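You operate a simulated robot arm through the tools that you are given. There is no shell and no other tool. Be economical: measure what you need, move in short steps, check, and stop when the job is done.

The job below is to be done with a simulated two-armed robot. You get a single attempt, and the scene is never put back.

## Task
Hold the open tin on the front bench top steady with one hand and put the spring from the front bench top in it with the other.

Only the result counts: the job must be done as asked and must still hold three seconds after the hand-in. Knocking over, shifting, dropping, spilling or breaking anything else fails it.

## Robot
Two 7-joint arms with two-finger parallel grippers on one trunk, on a base that drives. Base frame: it is fixed to the floor where the robot stands at the start and does not move with it; the origin is under the middle of the robot, x ahead of it, y to its left, z up; the surface under the hand at the start is at about z = 0.9. Lengths are in m, angles in degrees, forces in N, time in s.
The left shoulder is at the start at [0.02, 0.17, 1.178], the right one opposite. With the tool pointing down near the work surface each hand reaches from about 0.22 to 0.68 m from the robot's upright axis, wherever it stands, measured 20 degrees to its own side. Payload 3.8 kg a hand.
Tool frame (each hand has its own): the origin (TCP) lies between the finger pads and is the grasp point; the fingertips stand 0.03 m ahead of it; z points along the fingers, y is the line along which they close. The gripper opens to 0.11 m. The fingers are 0.02 m wide and 0.01 m thick; the gripper's body (0.048 by 0.112 m) begins 0.055 m behind the TCP.
Orientation is that of the tool frame in the base frame, as a unit quaternion [w, x, y, z]. With the fingers straight down and closing along the base's y, the tool's x points along the base's -x, its y along +y and its z along -z.

## Interface
- The arms move only by the tool arm_command. It takes "left_motion", "right_motion" or both (then of equal length, played together; a hand with none holds still); each is a list of rows, each a list of 3 entries, a list of its own where there are three numbers: the shift along the tool's x, y, z in units of 25 mm (1.0 is 25 mm), then the turn, a rotation vector about the tool's x, y, z in units of 4 degrees (1.0 is 4 degrees), then the closure, from 0 (fully open) to 1 (shut). In form: [[[x, y, z], [rx, ry, rz], jaw], ...]. A call has 1 to 8 rows; each row shifts and turns the commanded pose from where the row before left it, along the tool's axes as they then stand. A call with a number of a shift or a turn outside -1 to 1 is refused whole. Rows are played at 5 a second. More than 0.05 m and 8.6 degrees between two rows, or a gripper value outside its range, and nothing of the call is played. Where a pose cannot be reached the arm comes as near as it can. A force on the tool above 40 N (or 10 N above the force at the start of the call, whichever is more), or a blocked arm, ends the call early, and 0.2 s more pass. The fingers move at their own pace (about 0.072 m/s each) and stop on an object; they squeeze with about 43 N. The grip force told is the motor's: it shows also when the fingers shut on nothing. Time passes only in rows, and 0.2 s behind the last, so rows that do not move let the fingers close. It gives the time, the measured TCP pose, the force on the tool (base axes), the opening and the grip force at its end, in the units of the frame above (readings bear some noise), with the torque about the TCP (base axes, N m) and any sound that the robot's microphone picked up.
- Cameras (640 x 400 px; columns grow to the right, rows downward): "scene" is now at [0.1003, -0.0487, 1.349]; the picture's right is [-0.53, -0.85, 0.00], its down [-0.35, 0.22, -0.91] and it looks along [0.78, -0.48, -0.41] (base axes); focal length 266 px, centre (320, 200). "left" rides on the left gripper at [0.072, -0.017, -0.103] in its tool frame; the picture's right is [0.23, 0.97, 0.00], its down [-0.76, 0.18, -0.62] and it looks along [-0.61, 0.14, 0.78] (tool axes); focal length 222 px, centre (320, 200). "right" rides on the right gripper at [0.072, 0.017, -0.103] in its tool frame; the picture's right is [-0.23, 0.97, 0.00], its down [-0.76, -0.18, -0.62] and it looks along [-0.61, -0.14, 0.78] (tool axes); focal length 222 px, centre (320, 200). There is no depth. A picture from a camera that has moved, and an enlarged one, comes with that camera's place and axes in the base frame and with its lens.
- get_image(camera): a new picture of that camera. It takes no simulated time.
- slide_trunk(by): slides the trunk up (or, below 0, down) by that many m; the arms and the scene camera ride with it, the base frame stays. It gives what a move gives, with no picture.
- steer(legs): drives the robot by 1 to 6 legs, each [ahead, turn to the left] in m and degrees, along the robot's own axes; the way and the turn of a leg run together, so that a leg with both is an arc; at most 1.5 m and 180 degrees a leg. The arms and the cameras ride along, it lands a little off, and it stops where it bumps. It gives what a move gives.
- pan_tilt(pan, tilt): turns the head with the scene camera to pan (to the left, within 80 degrees either way) and tilt (down, from -29 to 69), counted from straight ahead of the robot. It gives what a move gives.
- close_up(camera, box): a new picture of the part [left, top, right, bottom] of that camera's present view, enlarged. It takes no simulated time.
- finish_job(): hands the job in; it is judged then, once.

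Work in short steps. Places have to be worked out from the pictures, the camera data and where the tool is seen: move nearer, look again, correct. Check each grasp and each placing, and mend what went wrong. You have 120 turns and 108 pictures in all, those below and enlarged ones among them. Open the grippers and draw the arms clear of the work before you hand the job in, unless the task says otherwise; then end with one line.

The tools are called after ">>>" as a command line: name --argument value ..., lists and objects as JSON in quotes. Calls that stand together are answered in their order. arm_command: Moves the arms, as the interface text tells. Its arguments: {"type":"object","properties":{"left_motion":{"type":"array","items":{"type":"array"}},"right_motion":{"type":"array","items":{"type":"array"}}},"required":[]} The other tools are called the same way: slide_trunk (by) slides the trunk up or down; steer (legs) drives the base; pan_tilt (pan, tilt) turns the head that bears the scene camera; get_image (camera) takes a picture; close_up (camera, box) takes an enlarged picture of a part of a camera's view; finish_job () hands the job in.

At the start:

```text
clock: 0.0
left_tcp_pos: [0.4206, -0.0083, 1.177]
left_tcp_rot: [0.0, 0.0, 1.0, 0.0]
left_force: [-0.9, 0.6, 0.4]
left_torque: [-0.01, 0.03, 0.05]
left_grip_width: 0.1099
left_grip_force: 0.1
right_tcp_pos: [0.3153, -0.3712, 1.1747]
right_tcp_rot: [-0.001, 0.0, 1.0, -0.002]
right_force: [0.0, 0.6, -0.3]
right_torque: [0.0, 0.0, 0.0]
right_grip_width: 0.1102
right_grip_force: 0.0
trunk travel left (down, up): [-0.275, 0.295]
robot x, y, heading: [-0.0008, -0.0001, 0.2]
head pan, tilt: [-31.7, 24.3]
```

scene: 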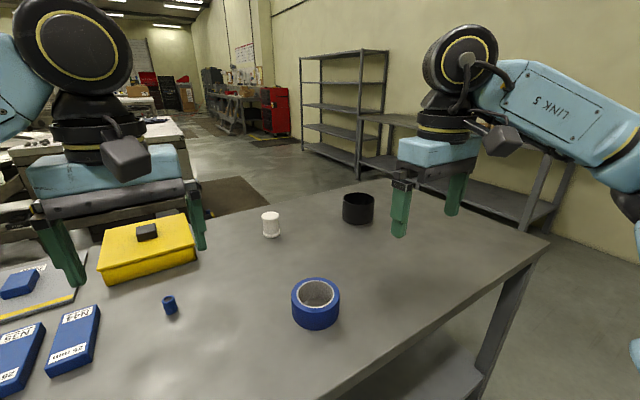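
right: 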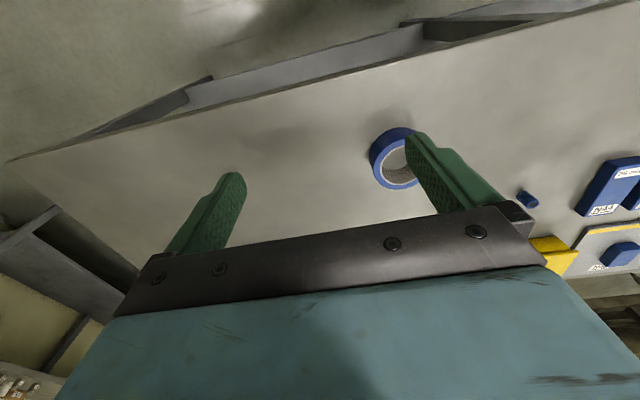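
left: 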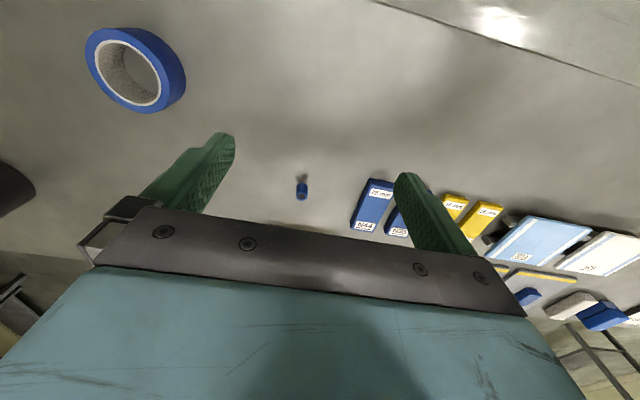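

The scene shows a black open cylinder (possibly the tin), a white item, and a small blue item. I'll enlarge them to identify the tin and the spring.

>>> close_up --camera "scene" --box '[220, 170, 400, 282]'

>>> close_up --camera "scene" --box '[80, 200, 240, 300]'

>>> close_up --camera "left" --box '[240, 150, 400, 250]'

>>> close_up --camera "scene" --box '[120, 260, 220, 322]'

```text
3.56 times, centred on (310, 226) of scene
camera zoom: at [0.1003, -0.0487, 1.349], right [-0.53, -0.85, 0.0], down [-0.35, 0.22, -0.91], along [0.78, -0.48, -0.41], focal length 945 px, centre (356, 108)
```

zoom: 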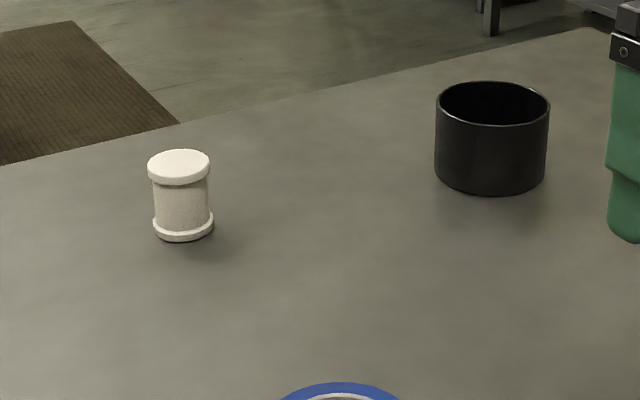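

```text
4.00 times, centred on (160, 250) of scene
camera zoom: at [0.1003, -0.0487, 1.349], right [-0.53, -0.85, 0.0], down [-0.35, 0.22, -0.91], along [0.78, -0.48, -0.41], focal length 1064 px, centre (960, 0)
```

zoom: 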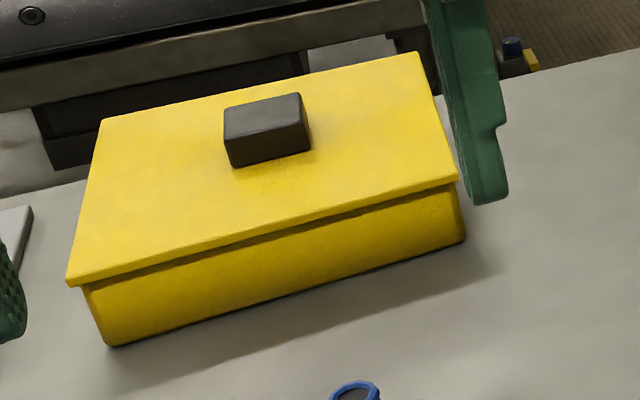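

```text
4.00 times, centred on (320, 200) of left
camera zoom: at [0.349, -0.0256, 1.2819], right [-0.23, 0.97, 0.0], down [0.76, 0.18, 0.62], along [0.61, 0.14, -0.78], focal length 888 px, centre (320, 200)
```

zoom: 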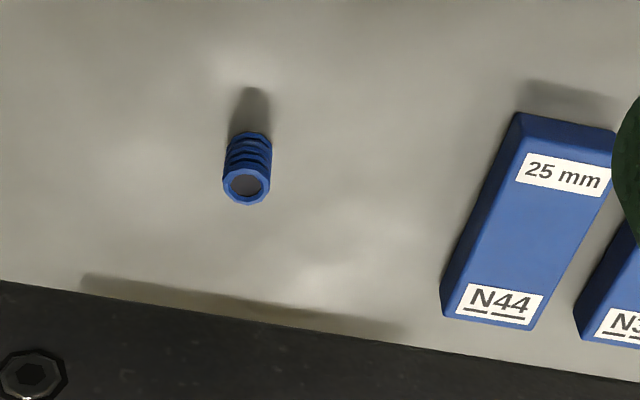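

```text
6.40 times, centred on (170, 291) of scene
camera zoom: at [0.1003, -0.0487, 1.349], right [-0.53, -0.85, 0.0], down [-0.35, 0.22, -0.91], along [0.78, -0.48, -0.41], focal length 1702 px, centre (1280, -382)
```

zoom: 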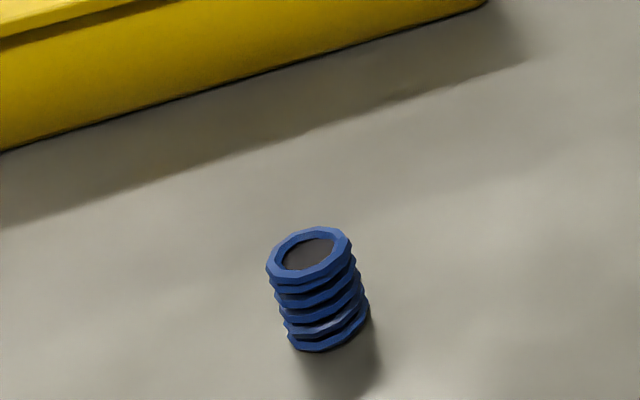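

The spring is the blue coil, standing upright at about (0.622, 0.002) with its top near z 0.93. The tin is the black cylinder at about (0.74, -0.60), 0.11 m wide and 0.075 m high, so it is out of reach from here. I'll look down at the bench edge to see how much room there is to drive closer.

>>> pan_tilt --pan -25 --tilt 65

>>> get_image --camera "scene"

```text
clock: 1.1
left_tcp_pos: [0.4207, -0.0095, 1.1785]
left_tcp_rot: [0.0, 0.0, 1.0, 0.001]
left_force: [-0.9, -0.4, 0.3]
left_torque: [-0.02, -0.03, 0.01]
left_grip_width: 0.1099
left_grip_force: 0.0
right_tcp_pos: [0.3148, -0.3711, 1.1742]
right_tcp_rot: [-0.001, 0.0, 1.0, -0.002]
right_force: [0.5, 0.3, 0.0]
right_torque: [0.0, 0.0, 0.04]
right_grip_width: 0.11
right_grip_force: 0.1
trunk travel left (down, up): [-0.275, 0.295]
robot x, y, heading: [0.0016, -0.0032, -0.1]
head pan, tilt: [-25.0, 65.0]
```

```text
100 pictures are left
camera scene: at [0.0768, -0.0259, 1.2923], right [-0.42, -0.91, 0.0], down [-0.82, 0.38, -0.42], along [0.38, -0.18, -0.91], focal length 266 px, centre (320, 200)
```

scene: 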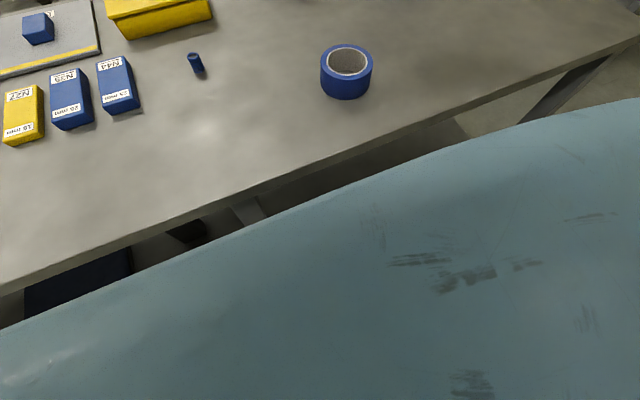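

The bench front edge is at about x = 0.30, running along y. I'll go ahead 0.05 m to bring the spring comfortably into reach.

>>> steer --legs '[[0.05, 0]]'

>>> pan_tilt --pan -10 --tilt 45

>>> get_image --camera "left"

>>> get_image --camera "scene"

```text
clock: 2.0
left_tcp_pos: [0.4727, -0.0086, 1.178]
left_tcp_rot: [0.0, 0.0, 1.0, 0.0]
left_force: [0.0, -0.8, -1.1]
left_torque: [0.02, 0.0, 0.03]
left_grip_width: 0.11
left_grip_force: 0.0
right_tcp_pos: [0.3666, -0.3709, 1.1748]
right_tcp_rot: [0.0, 0.001, 1.0, -0.002]
right_force: [0.9, 1.0, -0.4]
right_torque: [-0.05, 0.03, 0.03]
right_grip_width: 0.1101
right_grip_force: 0.0
trunk travel left (down, up): [-0.275, 0.295]
robot x, y, heading: [0.0512, -0.0014, -0.0]
head pan, tilt: [-25.0, 65.0]
```

```text
clock: 2.8
left_tcp_pos: [0.4719, -0.0075, 1.1782]
left_tcp_rot: [0.0, 0.0, 1.0, -0.001]
left_force: [0.4, -0.2, 0.1]
left_torque: [-0.02, -0.02, -0.01]
left_grip_width: 0.1098
left_grip_force: 0.0
right_tcp_pos: [0.3653, -0.3706, 1.1759]
right_tcp_rot: [0.0, 0.0, 1.0, -0.002]
right_force: [0.4, 0.0, 0.1]
right_torque: [0.02, 0.0, -0.02]
right_grip_width: 0.11
right_grip_force: 0.0
trunk travel left (down, up): [-0.275, 0.295]
robot x, y, heading: [0.0529, 0.0003, 0.1]
head pan, tilt: [-10.0, 45.0]
```

```text
99 pictures are left
camera left: at [0.3989, -0.0254, 1.2818], right [-0.23, 0.97, 0.0], down [0.76, 0.18, 0.62], along [0.61, 0.14, -0.78], focal length 222 px, centre (320, 200)
```

left: 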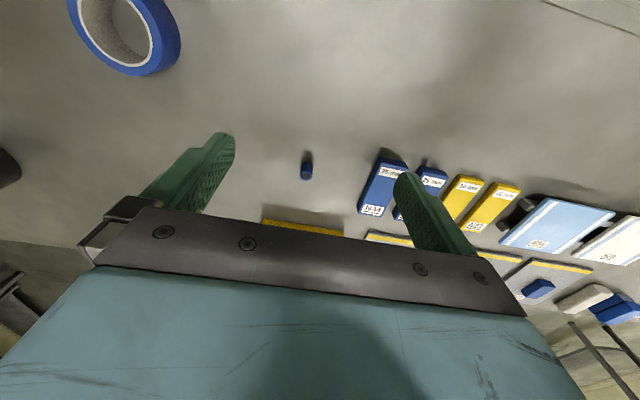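

```text
98 pictures are left
camera scene: at [0.1518, -0.0143, 1.3172], right [-0.17, -0.98, 0.0], down [-0.7, 0.12, -0.71], along [0.7, -0.12, -0.71], focal length 266 px, centre (320, 200)
```

scene: 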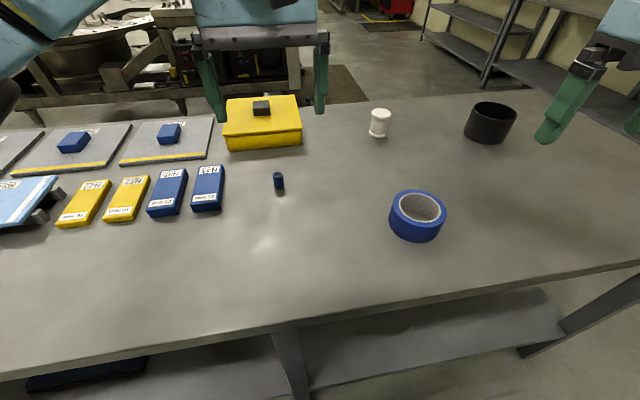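

The spring recomputes to (0.623, 0.000), in agreement with before, and its neighbours leave enough room for open fingers. I'll move the left hand above it at z ≈ 1.02.

>>> arm_command --left_motion '[[[-0.75, 0.04, 0.8], [0, 0, 0], 0.2], [[-0.75, 0.04, 0.8], [0, 0, 0], 0.2], [[-0.75, 0.04, 0.8], [0, 0, 0], 0.2], [[-0.75, 0.04, 0.8], [0, 0, 0], 0.2], [[-0.75, 0.04, 0.8], [0, 0, 0], 0.2], [[-0.75, 0.04, 0.8], [0, 0, 0], 0.2], [[-0.75, 0.04, 0.8], [0, 0, 0], 0.2], [[-0.75, 0.04, 0.8], [0, 0, 0], 0.2]]'

>>> get_image --camera "left"

>>> get_image --camera "scene"

```text
clock: 4.6
left_tcp_pos: [0.6222, -0.0014, 1.0171]
left_tcp_rot: [0.001, 0.0, 1.0, 0.0]
left_force: [-0.2, 0.4, -0.3]
left_torque: [0.02, 0.0, -0.02]
left_grip_width: 0.0879
left_grip_force: 0.1
right_tcp_pos: [0.3651, -0.3704, 1.1759]
right_tcp_rot: [0.001, 0.0, 1.0, -0.001]
right_force: [-0.8, -0.1, 0.0]
right_torque: [-0.01, 0.03, -0.02]
right_grip_width: 0.11
right_grip_force: 0.0
trunk travel left (down, up): [-0.275, 0.295]
robot x, y, heading: [0.0505, -0.0001, -0.1]
head pan, tilt: [-10.0, 45.0]
```

```text
97 pictures are left
camera left: at [0.5497, -0.0174, 1.1208], right [-0.23, 0.97, 0.0], down [0.76, 0.18, 0.62], along [0.61, 0.14, -0.78], focal length 222 px, centre (320, 200)
```

left: 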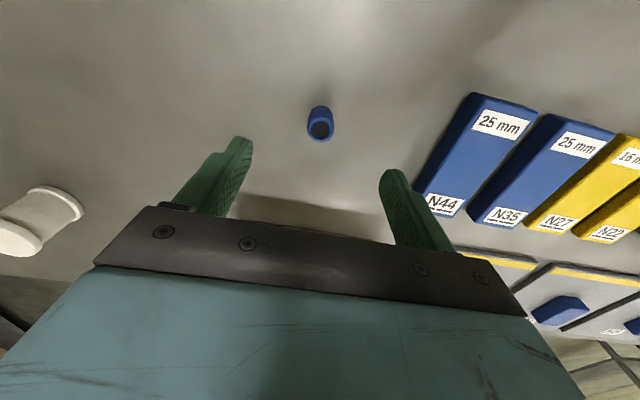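

```text
96 pictures are left
camera scene: at [0.1519, -0.0146, 1.3172], right [-0.17, -0.98, 0.0], down [-0.7, 0.12, -0.71], along [0.7, -0.12, -0.71], focal length 266 px, centre (320, 200)
```

scene: 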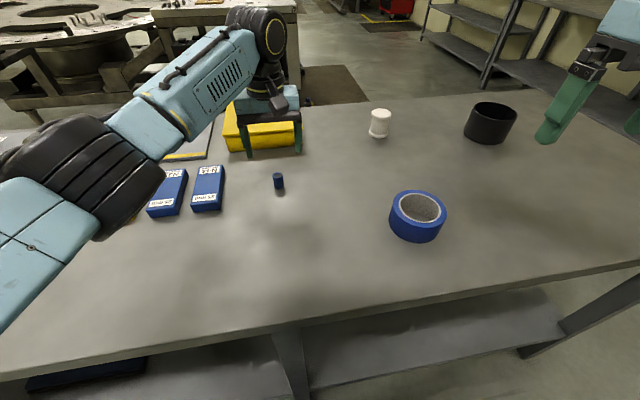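

From the nearer view the spring is at (0.623, 0.000), right under the TCP. I'll descend to z ≈ 0.937.

>>> arm_command --left_motion '[[[0, 0.05, 0.8], [0, 0, 0], 0.3], [[0, 0, 0.8], [0, 0, 0], 0.3], [[0, 0, 0.8], [0, 0, 0], 0.3], [[0, 0, 0.8], [0, 0, 0], 0.3]]'

>>> get_image --camera "left"

>>> close_up --camera "scene" --box '[200, 100, 360, 200]'

```text
clock: 5.6
left_tcp_pos: [0.6222, -0.0001, 0.9388]
left_tcp_rot: [0.0, 0.001, 1.0, -0.001]
left_force: [-0.1, -0.2, -0.2]
left_torque: [-0.02, 0.02, 0.0]
left_grip_width: 0.0768
left_grip_force: 0.1
right_tcp_pos: [0.3646, -0.3708, 1.1748]
right_tcp_rot: [0.001, 0.0, 1.0, -0.001]
right_force: [0.3, -0.3, 0.1]
right_torque: [0.04, -0.02, -0.01]
right_grip_width: 0.1102
right_grip_force: 0.0
trunk travel left (down, up): [-0.275, 0.295]
robot x, y, heading: [0.0476, -0.0003, 0.0]
head pan, tilt: [-10.0, 45.0]
```

```text
95 pictures are left
camera left: at [0.5494, -0.016, 1.0421], right [-0.23, 0.97, 0.0], down [0.76, 0.18, 0.62], along [0.61, 0.14, -0.78], focal length 222 px, centre (320, 200)
```

left: 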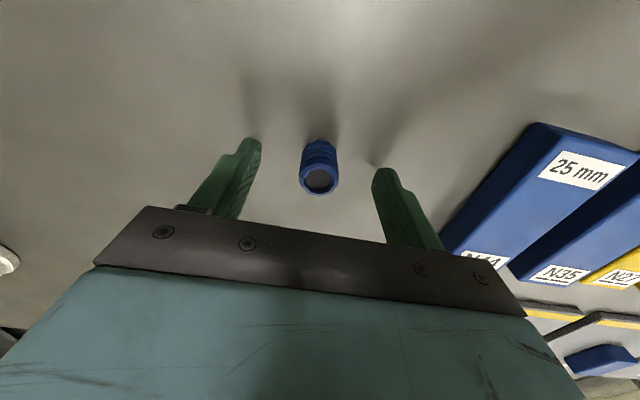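

```text
4.00 times, centred on (280, 150) of scene
camera zoom: at [0.1517, -0.0143, 1.3173], right [-0.17, -0.98, 0.0], down [-0.7, 0.12, -0.71], along [0.7, -0.12, -0.71], focal length 1064 px, centre (480, 400)
```

zoom: 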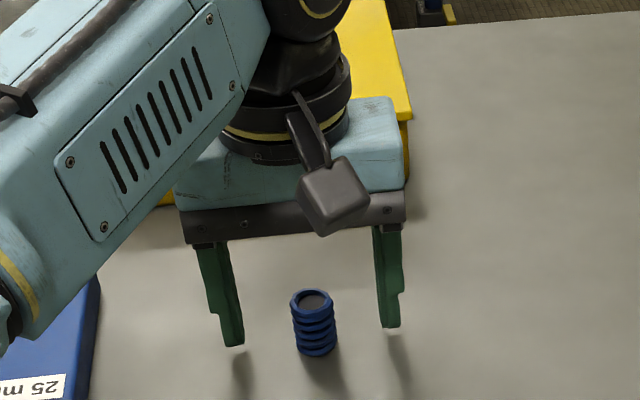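

Finger midpoint and spring agree within about 2 mm. I'll nudge ahead 1.5 mm and close.

>>> arm_command --left_motion '[[[-0.06, 0, 0.05], [0, 0, 0], 0.5], [[0, 0, 0], [0, 0, 0], 0.8], [[0, 0, 0], [0, 0, 0], 1], [[0, 0, 0], [0, 0, 0], 1], [[0, 0, 0], [0, 0, 0], 1]]'

>>> get_image --camera "left"

```text
clock: 6.8
left_tcp_pos: [0.6246, 0.0013, 0.9375]
left_tcp_rot: [0.0, 0.0, 1.0, -0.001]
left_force: [0.4, -0.2, -0.1]
left_torque: [0.0, 0.0, 0.04]
left_grip_width: 0.0231
left_grip_force: 42.7
right_tcp_pos: [0.3651, -0.3714, 1.1744]
right_tcp_rot: [0.001, 0.0, 1.0, -0.002]
right_force: [0.1, 0.5, 0.0]
right_torque: [0.01, 0.01, 0.02]
right_grip_width: 0.1101
right_grip_force: 0.0
trunk travel left (down, up): [-0.275, 0.295]
robot x, y, heading: [0.0506, -0.0025, 0.0]
head pan, tilt: [-10.0, 45.0]
```

```text
93 pictures are left
camera left: at [0.5508, -0.0159, 1.0409], right [-0.23, 0.97, 0.0], down [0.76, 0.18, 0.62], along [0.61, 0.14, -0.78], focal length 222 px, centre (320, 200)
```

left: 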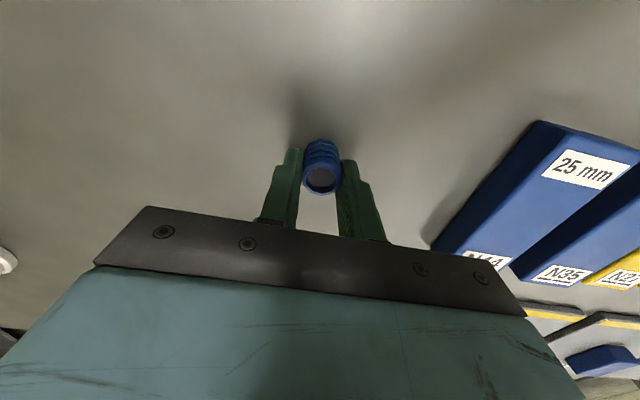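

The spring is gripped (width 0.023, full grip force). I'll lift it straight up, then retract over the bench.

>>> arm_command --left_motion '[[[0, 0, -0.8], [0, 0, 0], 1], [[0, 0, -1], [0, 0, 0], 1], [[0, 0, -1], [0, 0, 0], 1], [[0, 0, -1], [0, 0, 0], 1], [[0.5, 0, -1], [0, 0, 0], 1], [[1, 0, -1], [0, 0, 0], 1], [[1, 0, -1], [0, 0, 0], 1], [[1, 0, -1], [0, 0, 0], 1]]'

>>> arm_command --left_motion '[[[1, 0, -0.5], [0, 0, 0], 1], [[1, 0, -0.5], [0, 0, 0], 1], [[1, 0, 0], [0, 0, 0], 1]]'

>>> get_image --camera "left"

```text
clock: 8.6
left_tcp_pos: [0.5344, 0.0012, 1.1336]
left_tcp_rot: [0.0, -0.001, 1.0, 0.001]
left_force: [-1.2, 0.5, -0.4]
left_torque: [-0.02, 0.0, 0.02]
left_grip_width: 0.0223
left_grip_force: 43.1
right_tcp_pos: [0.3643, -0.3707, 1.1747]
right_tcp_rot: [0.001, 0.001, 1.0, -0.002]
right_force: [-0.4, 0.5, -0.3]
right_torque: [-0.01, 0.05, 0.03]
right_grip_width: 0.1101
right_grip_force: 0.0
trunk travel left (down, up): [-0.275, 0.295]
robot x, y, heading: [0.0502, 0.0017, -0.2]
head pan, tilt: [-10.0, 45.0]
```

```text
clock: 9.4
left_tcp_pos: [0.4601, 0.0003, 1.1577]
left_tcp_rot: [0.0, 0.0, 1.0, 0.0]
left_force: [-0.3, 0.9, 0.6]
left_torque: [0.03, 0.0, 0.02]
left_grip_width: 0.0223
left_grip_force: 42.8
right_tcp_pos: [0.3652, -0.3703, 1.175]
right_tcp_rot: [0.001, 0.0, 1.0, -0.001]
right_force: [-0.2, 0.6, 0.3]
right_torque: [0.0, 0.01, 0.0]
right_grip_width: 0.1099
right_grip_force: 0.0
trunk travel left (down, up): [-0.275, 0.295]
robot x, y, heading: [0.0502, 0.001, 0.1]
head pan, tilt: [-10.0, 45.0]
```

```text
92 pictures are left
camera left: at [0.3874, -0.0164, 1.2615], right [-0.23, 0.97, 0.0], down [0.76, 0.18, 0.62], along [0.61, 0.14, -0.78], focal length 222 px, centre (320, 200)
```

left: 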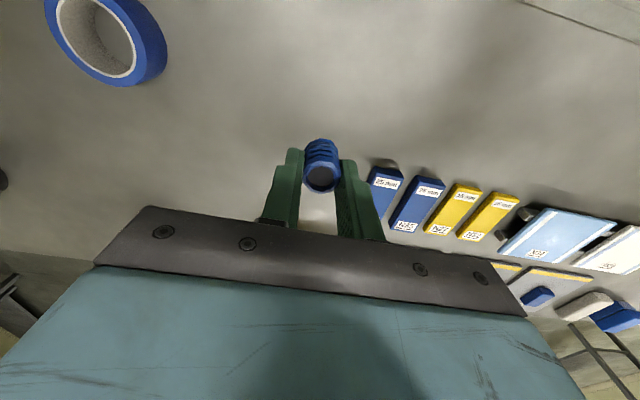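

The spring is held in mid-air. Before driving to the right I'll look that way for obstacles.

>>> pan_tilt --pan -78 --tilt 25

>>> get_image --camera "scene"

```text
clock: 10.8
left_tcp_pos: [0.4619, 0.0005, 1.1567]
left_tcp_rot: [0.0, 0.0, 1.0, 0.0]
left_force: [0.3, -0.1, -0.7]
left_torque: [0.01, -0.02, 0.0]
left_grip_width: 0.0225
left_grip_force: 42.9
right_tcp_pos: [0.3653, -0.3703, 1.1753]
right_tcp_rot: [0.001, 0.0, 1.0, -0.002]
right_force: [0.6, -1.0, -0.7]
right_torque: [-0.05, 0.02, 0.01]
right_grip_width: 0.1103
right_grip_force: 0.0
trunk travel left (down, up): [-0.275, 0.295]
robot x, y, heading: [0.0503, 0.0004, -0.3]
head pan, tilt: [-78.0, 25.0]
```

```text
91 pictures are left
camera scene: at [0.0909, -0.0903, 1.3478], right [-0.98, -0.21, 0.0], down [-0.09, 0.41, -0.91], along [0.19, -0.89, -0.42], focal length 266 px, centre (320, 200)
```

scene: 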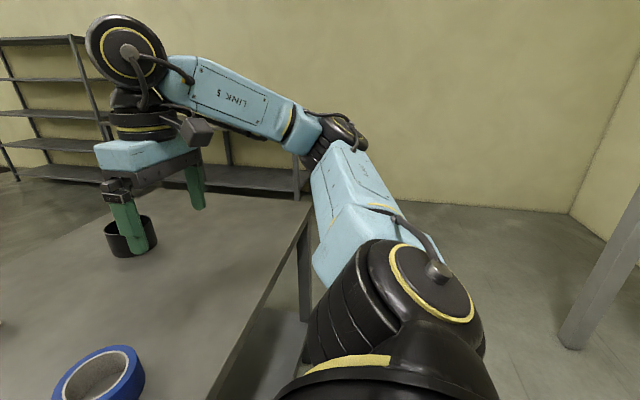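

The right is clear apart from a bench well behind. I'll back off 0.30, turn right, drive along the bench, and turn back.

>>> steer --legs '[[-0.3, 0], [0, -75], [0.54, 0], [0, 75]]'

>>> pan_tilt --pan 0 --tilt 35

>>> get_image --camera "scene"

>>> get_image --camera "left"

```text
clock: 22.1
left_tcp_pos: [0.2992, -0.523, 1.1584]
left_tcp_rot: [0.0, -0.001, 1.0, 0.0]
left_force: [-0.5, 0.1, -0.1]
left_torque: [0.01, 0.0, -0.01]
left_grip_width: 0.0229
left_grip_force: 43.2
right_tcp_pos: [0.2036, -0.8933, 1.1754]
right_tcp_rot: [0.001, 0.0, 1.0, -0.002]
right_force: [0.0, -0.4, -0.6]
right_torque: [0.0, 0.0, 0.0]
right_grip_width: 0.11
right_grip_force: 0.1
trunk travel left (down, up): [-0.275, 0.295]
robot x, y, heading: [-0.1123, -0.5246, 0.3]
head pan, tilt: [-78.0, 25.0]
```

```text
clock: 23.6
left_tcp_pos: [0.2983, -0.5234, 1.1583]
left_tcp_rot: [0.0, 0.0, 1.0, -0.001]
left_force: [-0.4, 0.3, -0.5]
left_torque: [0.03, 0.01, -0.02]
left_grip_width: 0.0227
left_grip_force: 43.0
right_tcp_pos: [0.2032, -0.8933, 1.1751]
right_tcp_rot: [0.001, 0.0, 1.0, -0.002]
right_force: [-0.1, 0.3, -0.3]
right_torque: [0.02, 0.0, -0.01]
right_grip_width: 0.1099
right_grip_force: 0.1
trunk travel left (down, up): [-0.275, 0.295]
robot x, y, heading: [-0.1154, -0.5227, 0.0]
head pan, tilt: [0.0, 35.0]
```

```text
90 pictures are left
camera scene: at [-0.0019, -0.523, 1.3321], right [0.0, -1.0, 0.0], down [-0.57, 0.0, -0.82], along [0.82, 0.0, -0.57], focal length 266 px, centre (320, 200)
```

scene: 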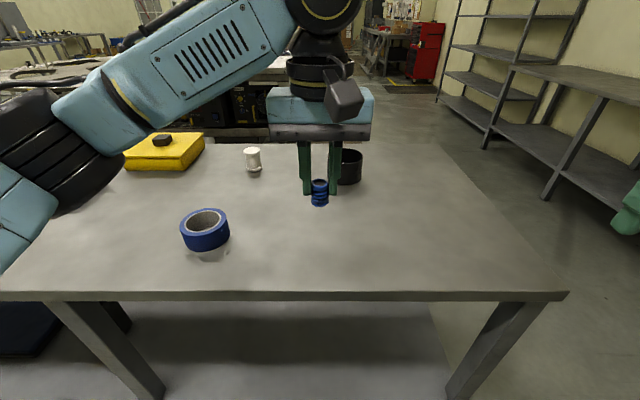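

```text
89 pictures are left
camera left: at [0.2266, -0.5394, 1.2614], right [-0.23, 0.97, 0.0], down [0.76, 0.18, 0.62], along [0.61, 0.14, -0.78], focal length 222 px, centre (320, 200)
```

left: 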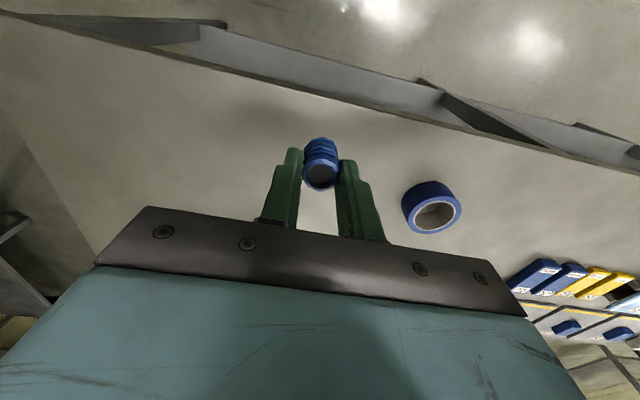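

The tin now sits nearly ahead. I'll drive ahead to x ≈ 0.06, close to the distance that was free before, then creep on.

>>> steer --legs '[[0.175, 0]]'

>>> steer --legs '[[0.03, 0]]'

>>> steer --legs '[[0.03, 0]]'

>>> pan_tilt --pan -15 --tilt 45

>>> get_image --camera "scene"

>>> get_image --camera "left"

```text
clock: 25.1
left_tcp_pos: [0.4742, -0.5238, 1.1574]
left_tcp_rot: [-0.001, 0.001, 1.0, -0.001]
left_force: [0.8, 0.8, -0.3]
left_torque: [0.0, 0.03, 0.03]
left_grip_width: 0.0235
left_grip_force: 42.9
right_tcp_pos: [0.3771, -0.8938, 1.1745]
right_tcp_rot: [0.0, 0.0, 1.0, -0.003]
right_force: [0.6, -0.2, -0.4]
right_torque: [0.04, 0.02, 0.02]
right_grip_width: 0.1101
right_grip_force: 0.1
trunk travel left (down, up): [-0.275, 0.295]
robot x, y, heading: [0.0622, -0.5236, -0.2]
head pan, tilt: [0.0, 35.0]
```

```text
clock: 25.9
left_tcp_pos: [0.5035, -0.5239, 1.1564]
left_tcp_rot: [-0.001, 0.0, 1.0, 0.0]
left_force: [0.3, 0.5, 0.5]
left_torque: [-0.01, 0.06, -0.01]
left_grip_width: 0.0229
left_grip_force: 42.8
right_tcp_pos: [0.4071, -0.8929, 1.1751]
right_tcp_rot: [0.001, 0.0, 1.0, -0.002]
right_force: [0.1, -0.1, -0.1]
right_torque: [0.01, 0.06, -0.01]
right_grip_width: 0.1097
right_grip_force: 0.1
trunk travel left (down, up): [-0.275, 0.295]
robot x, y, heading: [0.0899, -0.5229, -0.0]
head pan, tilt: [0.0, 35.0]
```

```text
clock: 26.7
left_tcp_pos: [0.5339, -0.5234, 1.1577]
left_tcp_rot: [-0.001, 0.0, 1.0, 0.0]
left_force: [1.2, -0.3, 0.0]
left_torque: [0.02, 0.06, 0.01]
left_grip_width: 0.0226
left_grip_force: 42.5
right_tcp_pos: [0.4384, -0.8937, 1.1763]
right_tcp_rot: [0.0, 0.0, 1.0, -0.001]
right_force: [-0.2, 0.3, 0.0]
right_torque: [-0.04, 0.04, -0.02]
right_grip_width: 0.1099
right_grip_force: 0.1
trunk travel left (down, up): [-0.275, 0.295]
robot x, y, heading: [0.1196, -0.5234, 0.1]
head pan, tilt: [0.0, 35.0]
```

```text
clock: 27.5
left_tcp_pos: [0.533, -0.5224, 1.1572]
left_tcp_rot: [0.0, 0.001, 1.0, 0.0]
left_force: [-0.1, 0.1, -1.0]
left_torque: [-0.02, -0.01, 0.02]
left_grip_width: 0.0227
left_grip_force: 43.3
right_tcp_pos: [0.437, -0.8945, 1.1753]
right_tcp_rot: [0.001, 0.0, 1.0, -0.002]
right_force: [1.3, -0.1, 0.0]
right_torque: [0.01, 0.02, 0.0]
right_grip_width: 0.1099
right_grip_force: 0.2
trunk travel left (down, up): [-0.275, 0.295]
robot x, y, heading: [0.1203, -0.5193, 0.0]
head pan, tilt: [-15.0, 45.0]
```

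```text
88 pictures are left
camera scene: at [0.2217, -0.5441, 1.3173], right [-0.26, -0.97, 0.0], down [-0.68, 0.18, -0.71], along [0.68, -0.18, -0.71], focal length 266 px, centre (320, 200)
```

scene: 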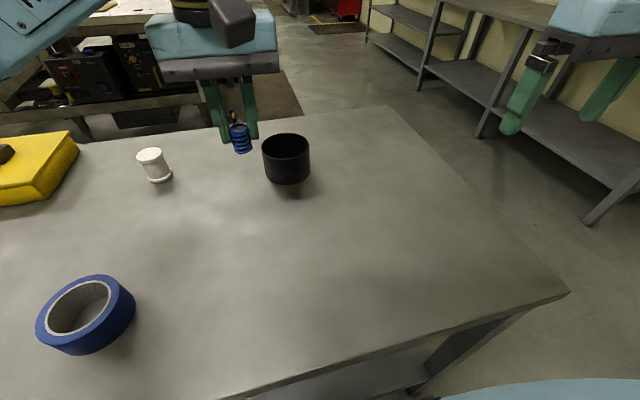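

```text
87 pictures are left
camera left: at [0.4595, -0.5398, 1.2614], right [-0.23, 0.97, 0.0], down [0.76, 0.18, 0.62], along [0.61, 0.14, -0.78], focal length 222 px, centre (320, 200)
```

left: 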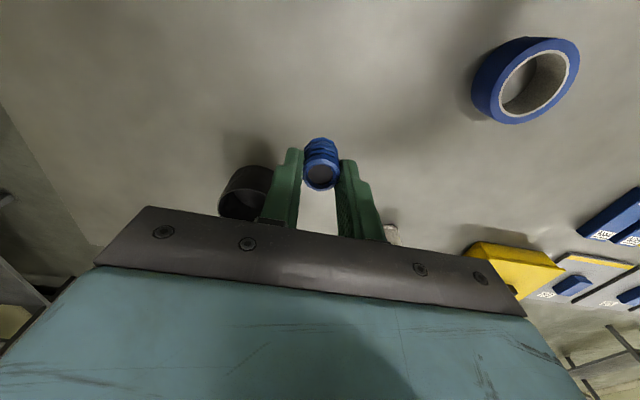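

Still no bump. I'll enlarge the tin to measure it from here.

>>> close_up --camera "scene" --box '[216, 110, 344, 190]'

```text
5.00 times, centred on (280, 150) of scene
camera zoom: at [0.2217, -0.5441, 1.3173], right [-0.26, -0.97, 0.0], down [-0.68, 0.18, -0.71], along [0.68, -0.18, -0.71], focal length 1329 px, centre (520, 450)
```

zoom: 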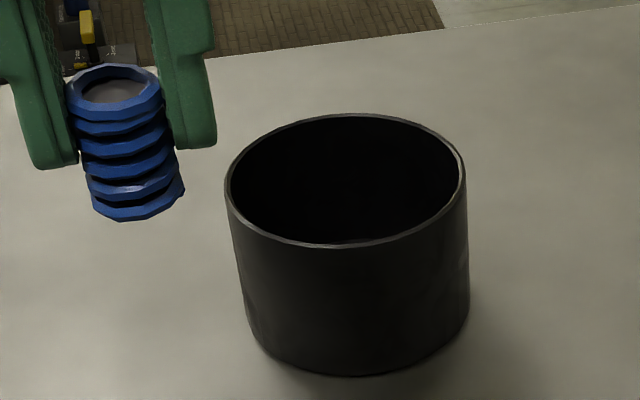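

The tin's centre works out at (0.742, -0.598) with its rim at z ≈ 0.972 and a radius of about 0.054. That is still slightly far for the left hand, so I'll creep ahead in two small legs.

>>> steer --legs '[[0.03, 0]]'

>>> steer --legs '[[0.03, 0]]'

```text
clock: 28.3
left_tcp_pos: [0.5545, -0.5232, 1.1569]
left_tcp_rot: [-0.001, 0.001, 1.0, 0.0]
left_force: [-0.3, 0.2, -0.1]
left_torque: [-0.01, 0.04, -0.01]
left_grip_width: 0.0228
left_grip_force: 43.0
right_tcp_pos: [0.4587, -0.8951, 1.174]
right_tcp_rot: [0.0, 0.0, 1.0, -0.002]
right_force: [0.7, -0.3, -0.5]
right_torque: [0.0, 0.05, 0.0]
right_grip_width: 0.1102
right_grip_force: 0.0
trunk travel left (down, up): [-0.275, 0.295]
robot x, y, heading: [0.1395, -0.5226, -0.2]
head pan, tilt: [-15.0, 45.0]
```

```text
clock: 29.2
left_tcp_pos: [0.5527, -0.5238, 1.1578]
left_tcp_rot: [0.0, 0.001, 1.0, 0.0]
left_force: [-0.3, -0.1, -0.1]
left_torque: [0.0, -0.01, -0.01]
left_grip_width: 0.0226
left_grip_force: 42.9
right_tcp_pos: [0.4572, -0.8935, 1.1749]
right_tcp_rot: [0.0, -0.001, 1.0, -0.001]
right_force: [0.6, -0.5, 0.4]
right_torque: [0.01, 0.01, 0.01]
right_grip_width: 0.1101
right_grip_force: 0.1
trunk travel left (down, up): [-0.275, 0.295]
robot x, y, heading: [0.1408, -0.5226, -0.1]
head pan, tilt: [-15.0, 45.0]
```

The base stops at x ≈ 0.14 against the bench, which is close enough. My plan is to pinch the tin's right wall with a vertical right hand, then bring the left hand in leaning left with its fingers closing along x. First I'll move the right hand toward the tin and the left aside.

>>> arm_command --left_motion '[[[0.25, 0.5, 0], [0, 0, 0], 1], [[0.25, 0.5, 0], [0, 0, 0], 1], [[0.25, 0.5, 0], [0, 0, 0], 1], [[0.25, 0.5, 0], [0, 0, 0], 1], [[0.25, 0.5, 0], [0, 0, 0], 1], [[0.25, 0.5, 0], [0, 0, 0], 1], [[0.25, 0.5, 0], [0, 0, 0], 1], [[0.25, 0.5, 0], [0, 0, 0], 1]]' --right_motion '[[[-0.9, 0.8, 0.1], [0, 0, 0], 0.3], [[-0.9, 0.8, 0.1], [0, 0, 0], 0.4], [[-0.9, 0.8, 0.1], [0, 0, 0], 0.4], [[-0.9, 0.8, 0.1], [0, 0, 0], 0.4], [[-0.9, 0.8, 0.1], [0, 0, 0], 0.4], [[-0.9, 0.8, 0.1], [0, 0, 0], 0.4], [[-0.9, 0.8, 0.1], [0, 0, 0], 0.4], [[-0.9, 0.8, 0.1], [0, 0, 0], 0.4]]'

>>> get_image --camera "scene"

>>> get_image --camera "right"

```text
clock: 31.0
left_tcp_pos: [0.5038, -0.4218, 1.1574]
left_tcp_rot: [-0.001, -0.001, 1.0, 0.0]
left_force: [0.3, 0.4, -0.9]
left_torque: [-0.05, -0.03, 0.05]
left_grip_width: 0.0224
left_grip_force: 43.5
right_tcp_pos: [0.636, -0.7328, 1.1547]
right_tcp_rot: [0.001, 0.001, 1.0, -0.001]
right_force: [-1.0, 0.3, -0.7]
right_torque: [-0.02, -0.03, 0.01]
right_grip_width: 0.0658
right_grip_force: 0.1
trunk travel left (down, up): [-0.275, 0.295]
robot x, y, heading: [0.1427, -0.5269, -0.1]
head pan, tilt: [-15.0, 45.0]
```

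```text
85 pictures are left
camera scene: at [0.2423, -0.5431, 1.3173], right [-0.26, -0.97, 0.0], down [-0.68, 0.18, -0.71], along [0.68, -0.18, -0.71], focal length 266 px, centre (320, 200)
```

scene: 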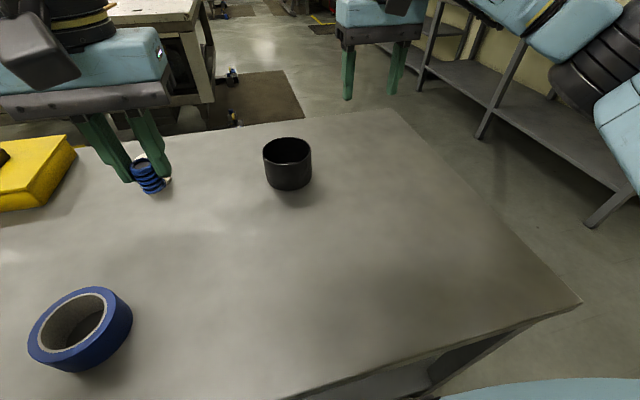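

```text
84 pictures are left
camera right: at [0.5637, -0.7152, 1.2573], right [0.23, 0.97, 0.0], down [0.76, -0.18, 0.62], along [0.61, -0.14, -0.78], focal length 222 px, centre (320, 200)
```

right: 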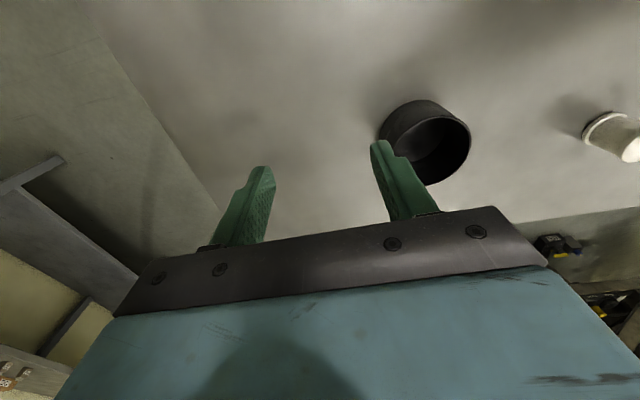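

From the right camera the tin centre comes out at (0.73, -0.59), in rough agreement. I'll go to about 0.09 m above the right wall grasp point and look again.

>>> arm_command --right_motion '[[[-0.83, 0.65, 0.7], [0, 0, 0], 0.45], [[-0.83, 0.65, 0.7], [0, 0, 0], 0.45], [[-0.83, 0.65, 0.7], [0, 0, 0], 0.45], [[-0.83, 0.65, 0.7], [0, 0, 0], 0.45], [[-0.83, 0.65, 0.7], [0, 0, 0], 0.45]]'

>>> get_image --camera "right"

>>> close_up --camera "scene" --box '[200, 80, 400, 205]'

```text
clock: 32.2
left_tcp_pos: [0.5039, -0.4217, 1.1565]
left_tcp_rot: [0.0, 0.001, 1.0, 0.001]
left_force: [-0.4, -0.6, -1.0]
left_torque: [-0.01, 0.04, 0.02]
left_grip_width: 0.0227
left_grip_force: 43.2
right_tcp_pos: [0.7406, -0.6536, 1.067]
right_tcp_rot: [0.001, 0.001, 1.0, -0.002]
right_force: [0.8, 0.1, -0.1]
right_torque: [-0.01, 0.04, -0.02]
right_grip_width: 0.0605
right_grip_force: 0.1
trunk travel left (down, up): [-0.275, 0.295]
robot x, y, heading: [0.1402, -0.5256, -0.4]
head pan, tilt: [-15.0, 45.0]
```

```text
83 pictures are left
camera right: at [0.6685, -0.6349, 1.17], right [0.23, 0.97, 0.0], down [0.76, -0.18, 0.62], along [0.61, -0.14, -0.78], focal length 222 px, centre (320, 200)
```

right: 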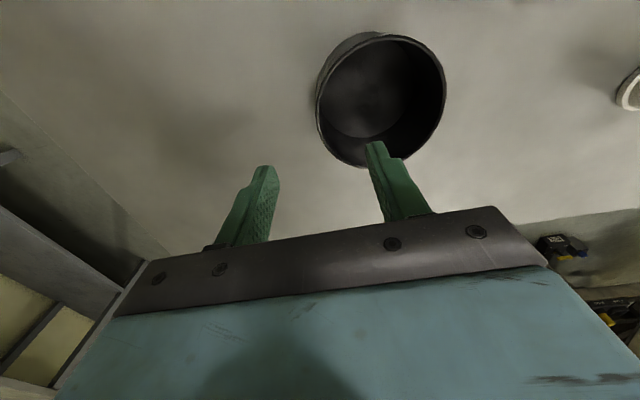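

```text
3.20 times, centred on (300, 142) of scene
camera zoom: at [0.2425, -0.5432, 1.3172], right [-0.26, -0.97, 0.0], down [-0.68, 0.18, -0.71], along [0.68, -0.18, -0.71], focal length 851 px, centre (384, 384)
```

zoom: 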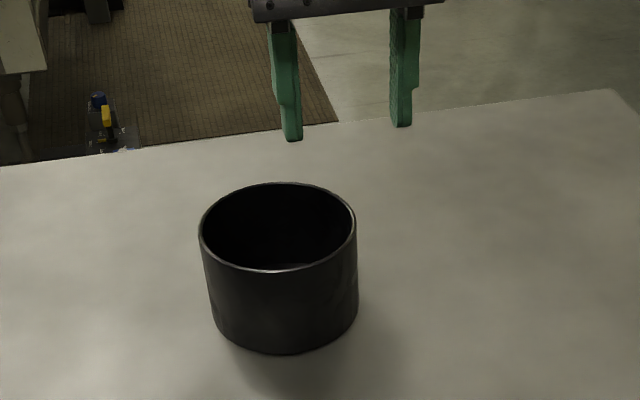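

The estimates agree: centre (0.741, -0.599), right wall at y ≈ -0.652. The TCP stands right over that wall, so I'll descend to z ≈ 0.965 with the fingers straddling it.

>>> arm_command --right_motion '[[[0, 0.03, 0.8], [0, 0, 0], 0.45], [[0, 0.03, 0.8], [0, 0, 0], 0.45], [[0, 0, 0.8], [0, 0, 0], 0.45], [[0, 0, 0.8], [0, 0, 0], 0.45], [[0, 0, 0.85], [0, 0, 0], 0.45]]'

>>> get_image --camera "right"

>>> close_up --camera "scene" --box '[200, 80, 400, 205]'

```text
clock: 33.4
left_tcp_pos: [0.5027, -0.4237, 1.1577]
left_tcp_rot: [0.0, 0.001, 1.0, 0.0]
left_force: [0.3, 0.6, 1.1]
left_torque: [0.0, 0.01, 0.02]
left_grip_width: 0.0228
left_grip_force: 43.2
right_tcp_pos: [0.7411, -0.6524, 0.9662]
right_tcp_rot: [-0.001, 0.0, 1.0, 0.0]
right_force: [0.0, 0.3, 0.1]
right_torque: [-0.02, -0.02, 0.0]
right_grip_width: 0.0605
right_grip_force: 0.0
trunk travel left (down, up): [-0.275, 0.295]
robot x, y, heading: [0.1403, -0.5238, -0.3]
head pan, tilt: [-15.0, 45.0]
```

```text
81 pictures are left
camera right: at [0.6695, -0.6344, 1.0685], right [0.23, 0.97, 0.0], down [0.76, -0.18, 0.62], along [0.61, -0.14, -0.78], focal length 222 px, centre (320, 200)
```

right: 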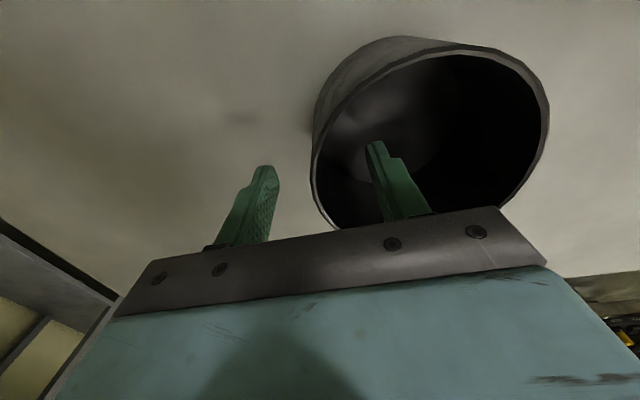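

```text
3.20 times, centred on (300, 142) of scene
camera zoom: at [0.2423, -0.5441, 1.3172], right [-0.26, -0.97, 0.0], down [-0.68, 0.18, -0.71], along [0.68, -0.18, -0.71], focal length 851 px, centre (384, 384)
```

zoom: 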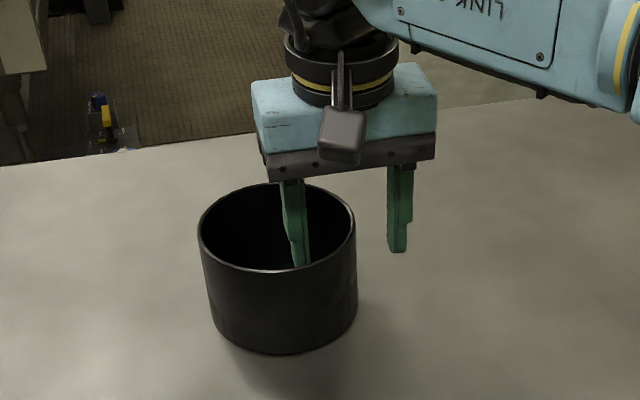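

The fingers straddle the wall and are centred. I'll close gradually.

>>> arm_command --right_motion '[[[0, 0, 0], [0, 0, 0], 0.7], [[0, 0, 0], [0, 0, 0], 0.85], [[0, 0, 0], [0, 0, 0], 0.92], [[0, 0, 0], [0, 0, 0], 0.96], [[0, 0, 0], [0, 0, 0], 1], [[0, 0, 0], [0, 0, 0], 1]]'

>>> get_image --camera "right"

>>> close_up --camera "scene" --box '[200, 80, 400, 205]'

```text
clock: 34.8
left_tcp_pos: [0.5035, -0.4238, 1.1576]
left_tcp_rot: [0.0, 0.001, 1.0, 0.0]
left_force: [-0.6, -0.4, -0.5]
left_torque: [0.02, 0.01, -0.02]
left_grip_width: 0.0228
left_grip_force: 42.5
right_tcp_pos: [0.7408, -0.6523, 0.9656]
right_tcp_rot: [0.001, -0.001, 1.0, -0.002]
right_force: [-0.6, 1.1, 1.1]
right_torque: [0.31, 0.01, 0.04]
right_grip_width: 0.0049
right_grip_force: 42.9
trunk travel left (down, up): [-0.275, 0.295]
robot x, y, heading: [0.1432, -0.5221, -0.1]
head pan, tilt: [-15.0, 45.0]
```

```text
79 pictures are left
camera right: at [0.6693, -0.6343, 1.0694], right [0.23, 0.97, 0.0], down [0.76, -0.18, 0.62], along [0.61, -0.14, -0.78], focal length 222 px, centre (320, 200)
```

right: 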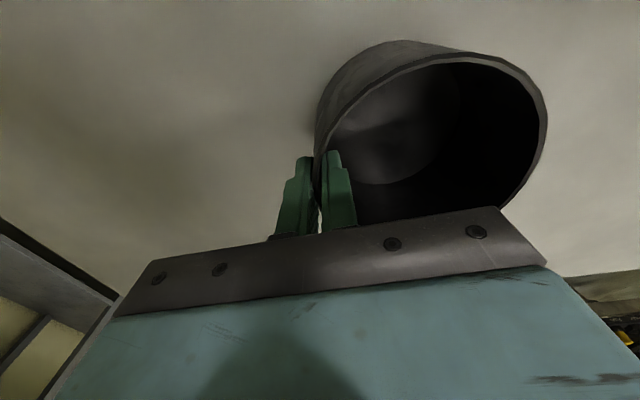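

```text
3.20 times, centred on (300, 142) of scene
camera zoom: at [0.2419, -0.5441, 1.3173], right [-0.26, -0.97, 0.0], down [-0.68, 0.18, -0.71], along [0.68, -0.18, -0.71], focal length 851 px, centre (384, 384)
```

zoom: 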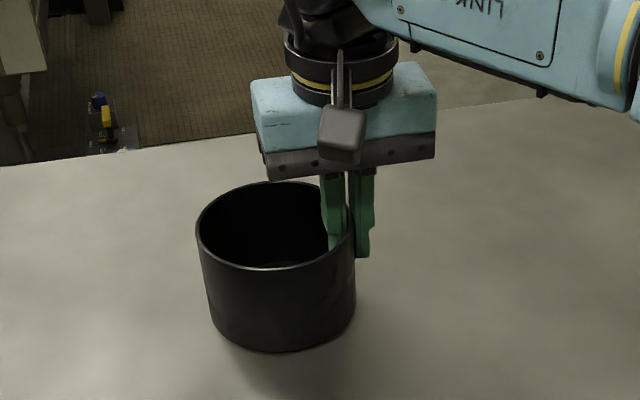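

The right hand now holds the tin's wall (0.005 m thick, full grip force), and the tin has barely moved. Next I'll rotate the left hand 90° about its tool axis so that its fingers close along x and its camera points left.

>>> arm_command --left_motion '[[[0, 0, 0], [0, 0, 1], 1], [[0, 0, 0], [0, 0, 1], 1], [[0, 0, 0], [0, 0, 1], 1], [[0, 0, 0], [0, 0, 1], 1], [[0, 0, 0], [0, 0, 1], 1], [[0, 0, 0], [0, 0, 1], 1], [[0, 0, 0], [0, 0, 1], 1], [[0, 0, 0], [0, 0, 1], 1]]'

>>> arm_command --left_motion '[[[0, 0, 0], [0, 0, 1], 1], [[0, 0, 0], [0, 0, 1], 1], [[0, 0, 0], [0, 0, 1], 1], [[0, 0, 0], [0, 0, 1], 1], [[0, 0, 0], [0, 0, 1], 1], [[0, 0, 0], [0, 0, 1], 1], [[0, 0, 0], [0, 0, 1], 1], [[0, 0, 0], [0, 0, 1], 1]]'

>>> arm_command --left_motion '[[[0, 0, 0], [0, 0, 1], 1], [[0, 0, 0], [0, 0, 1], 1], [[0, 0, 0], [0, 0, 1], 1], [[0, 0, 0], [0, 0, 1], 1], [[0, 0, 0], [0, 0, 1], 1], [[0, 0, 0], [0, 0, 1], 1], [[0, 0, 0], [0, 0, 0.5], 1]]'

>>> arm_command --left_motion '[[[0, 0, 0], [0, -1, 0], 1], [[0, 0, 0], [0, -1, 0], 1], [[0, 0, 0], [0, -1, 0], 1], [[0, 0, 0], [0, -1, 0], 1], [[0, 0, 0], [0, -1, 0], 1]]'

>>> get_image --camera "scene"

>>> get_image --camera "left"

```text
clock: 36.6
left_tcp_pos: [0.5038, -0.4238, 1.158]
left_tcp_rot: [0.0, 0.277, 0.961, 0.001]
left_force: [0.1, 0.1, -0.1]
left_torque: [0.03, -0.03, -0.02]
left_grip_width: 0.0227
left_grip_force: 43.3
right_tcp_pos: [0.7402, -0.6513, 0.9667]
right_tcp_rot: [0.001, 0.0, 1.0, -0.001]
right_force: [0.2, 1.1, 3.2]
right_torque: [0.42, 0.01, -0.04]
right_grip_width: 0.005
right_grip_force: 43.1
trunk travel left (down, up): [-0.275, 0.295]
robot x, y, heading: [0.1415, -0.5203, -0.1]
head pan, tilt: [-15.0, 45.0]
```

```text
clock: 38.4
left_tcp_pos: [0.5021, -0.4243, 1.1569]
left_tcp_rot: [0.0, 0.532, 0.847, 0.0]
left_force: [0.5, -0.5, 0.2]
left_torque: [-0.01, -0.03, 0.02]
left_grip_width: 0.0229
left_grip_force: 43.2
right_tcp_pos: [0.7413, -0.6525, 0.9666]
right_tcp_rot: [0.001, 0.0, 1.0, -0.001]
right_force: [-0.1, 0.4, 2.7]
right_torque: [0.39, -0.02, 0.02]
right_grip_width: 0.0049
right_grip_force: 43.0
trunk travel left (down, up): [-0.275, 0.295]
robot x, y, heading: [0.1447, -0.5224, -0.5]
head pan, tilt: [-15.0, 45.0]
```

```text
clock: 40.0
left_tcp_pos: [0.5029, -0.4232, 1.1579]
left_tcp_rot: [0.0, 0.708, 0.706, 0.0]
left_force: [0.5, -0.1, -0.3]
left_torque: [0.02, -0.01, 0.0]
left_grip_width: 0.0229
left_grip_force: 43.6
right_tcp_pos: [0.7424, -0.6517, 0.9663]
right_tcp_rot: [0.001, 0.0, 1.0, -0.002]
right_force: [0.5, 0.8, 3.4]
right_torque: [0.41, 0.01, -0.01]
right_grip_width: 0.0048
right_grip_force: 43.4
trunk travel left (down, up): [-0.275, 0.295]
robot x, y, heading: [0.1419, -0.5219, -0.2]
head pan, tilt: [-15.0, 45.0]
```

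```text
clock: 41.2
left_tcp_pos: [0.5016, -0.4235, 1.1581]
left_tcp_rot: [0.123, 0.697, 0.695, -0.124]
left_force: [-0.3, 0.1, 0.1]
left_torque: [-0.01, -0.01, 0.03]
left_grip_width: 0.0228
left_grip_force: 43.4
right_tcp_pos: [0.7404, -0.6517, 0.9656]
right_tcp_rot: [0.001, 0.001, 1.0, -0.002]
right_force: [0.4, 0.9, 2.4]
right_torque: [0.42, -0.02, 0.0]
right_grip_width: 0.0049
right_grip_force: 43.1
trunk travel left (down, up): [-0.275, 0.295]
robot x, y, heading: [0.1424, -0.5234, -0.3]
head pan, tilt: [-15.0, 45.0]
```

```text
77 pictures are left
camera scene: at [0.2418, -0.544, 1.3173], right [-0.26, -0.97, 0.0], down [-0.68, 0.18, -0.71], along [0.68, -0.18, -0.71], focal length 266 px, centre (320, 200)
```

scene: 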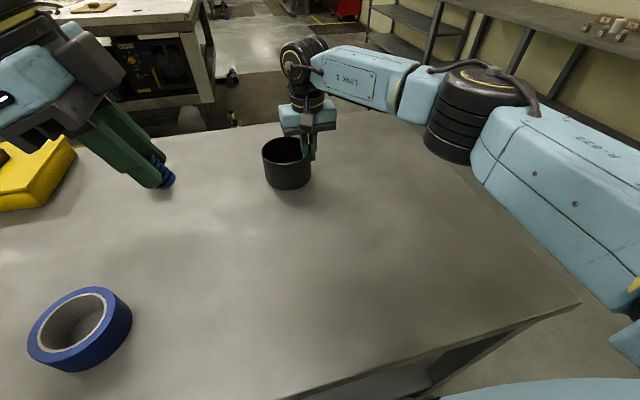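

```text
76 pictures are left
camera left: at [0.486, -0.3193, 1.2305], right [0.97, 0.21, -0.08], down [0.18, -0.5, 0.85], along [0.14, -0.84, -0.53], focal length 222 px, centre (320, 200)
```

left: 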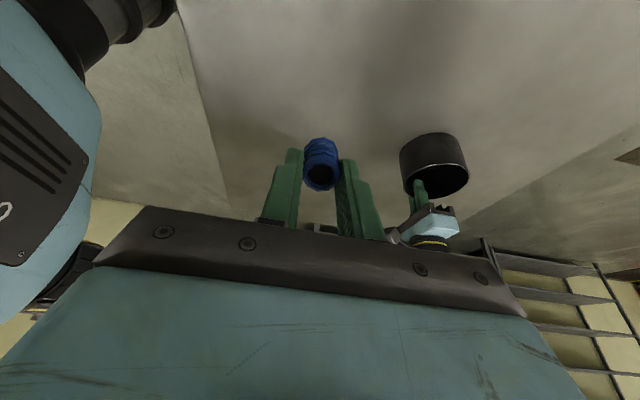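

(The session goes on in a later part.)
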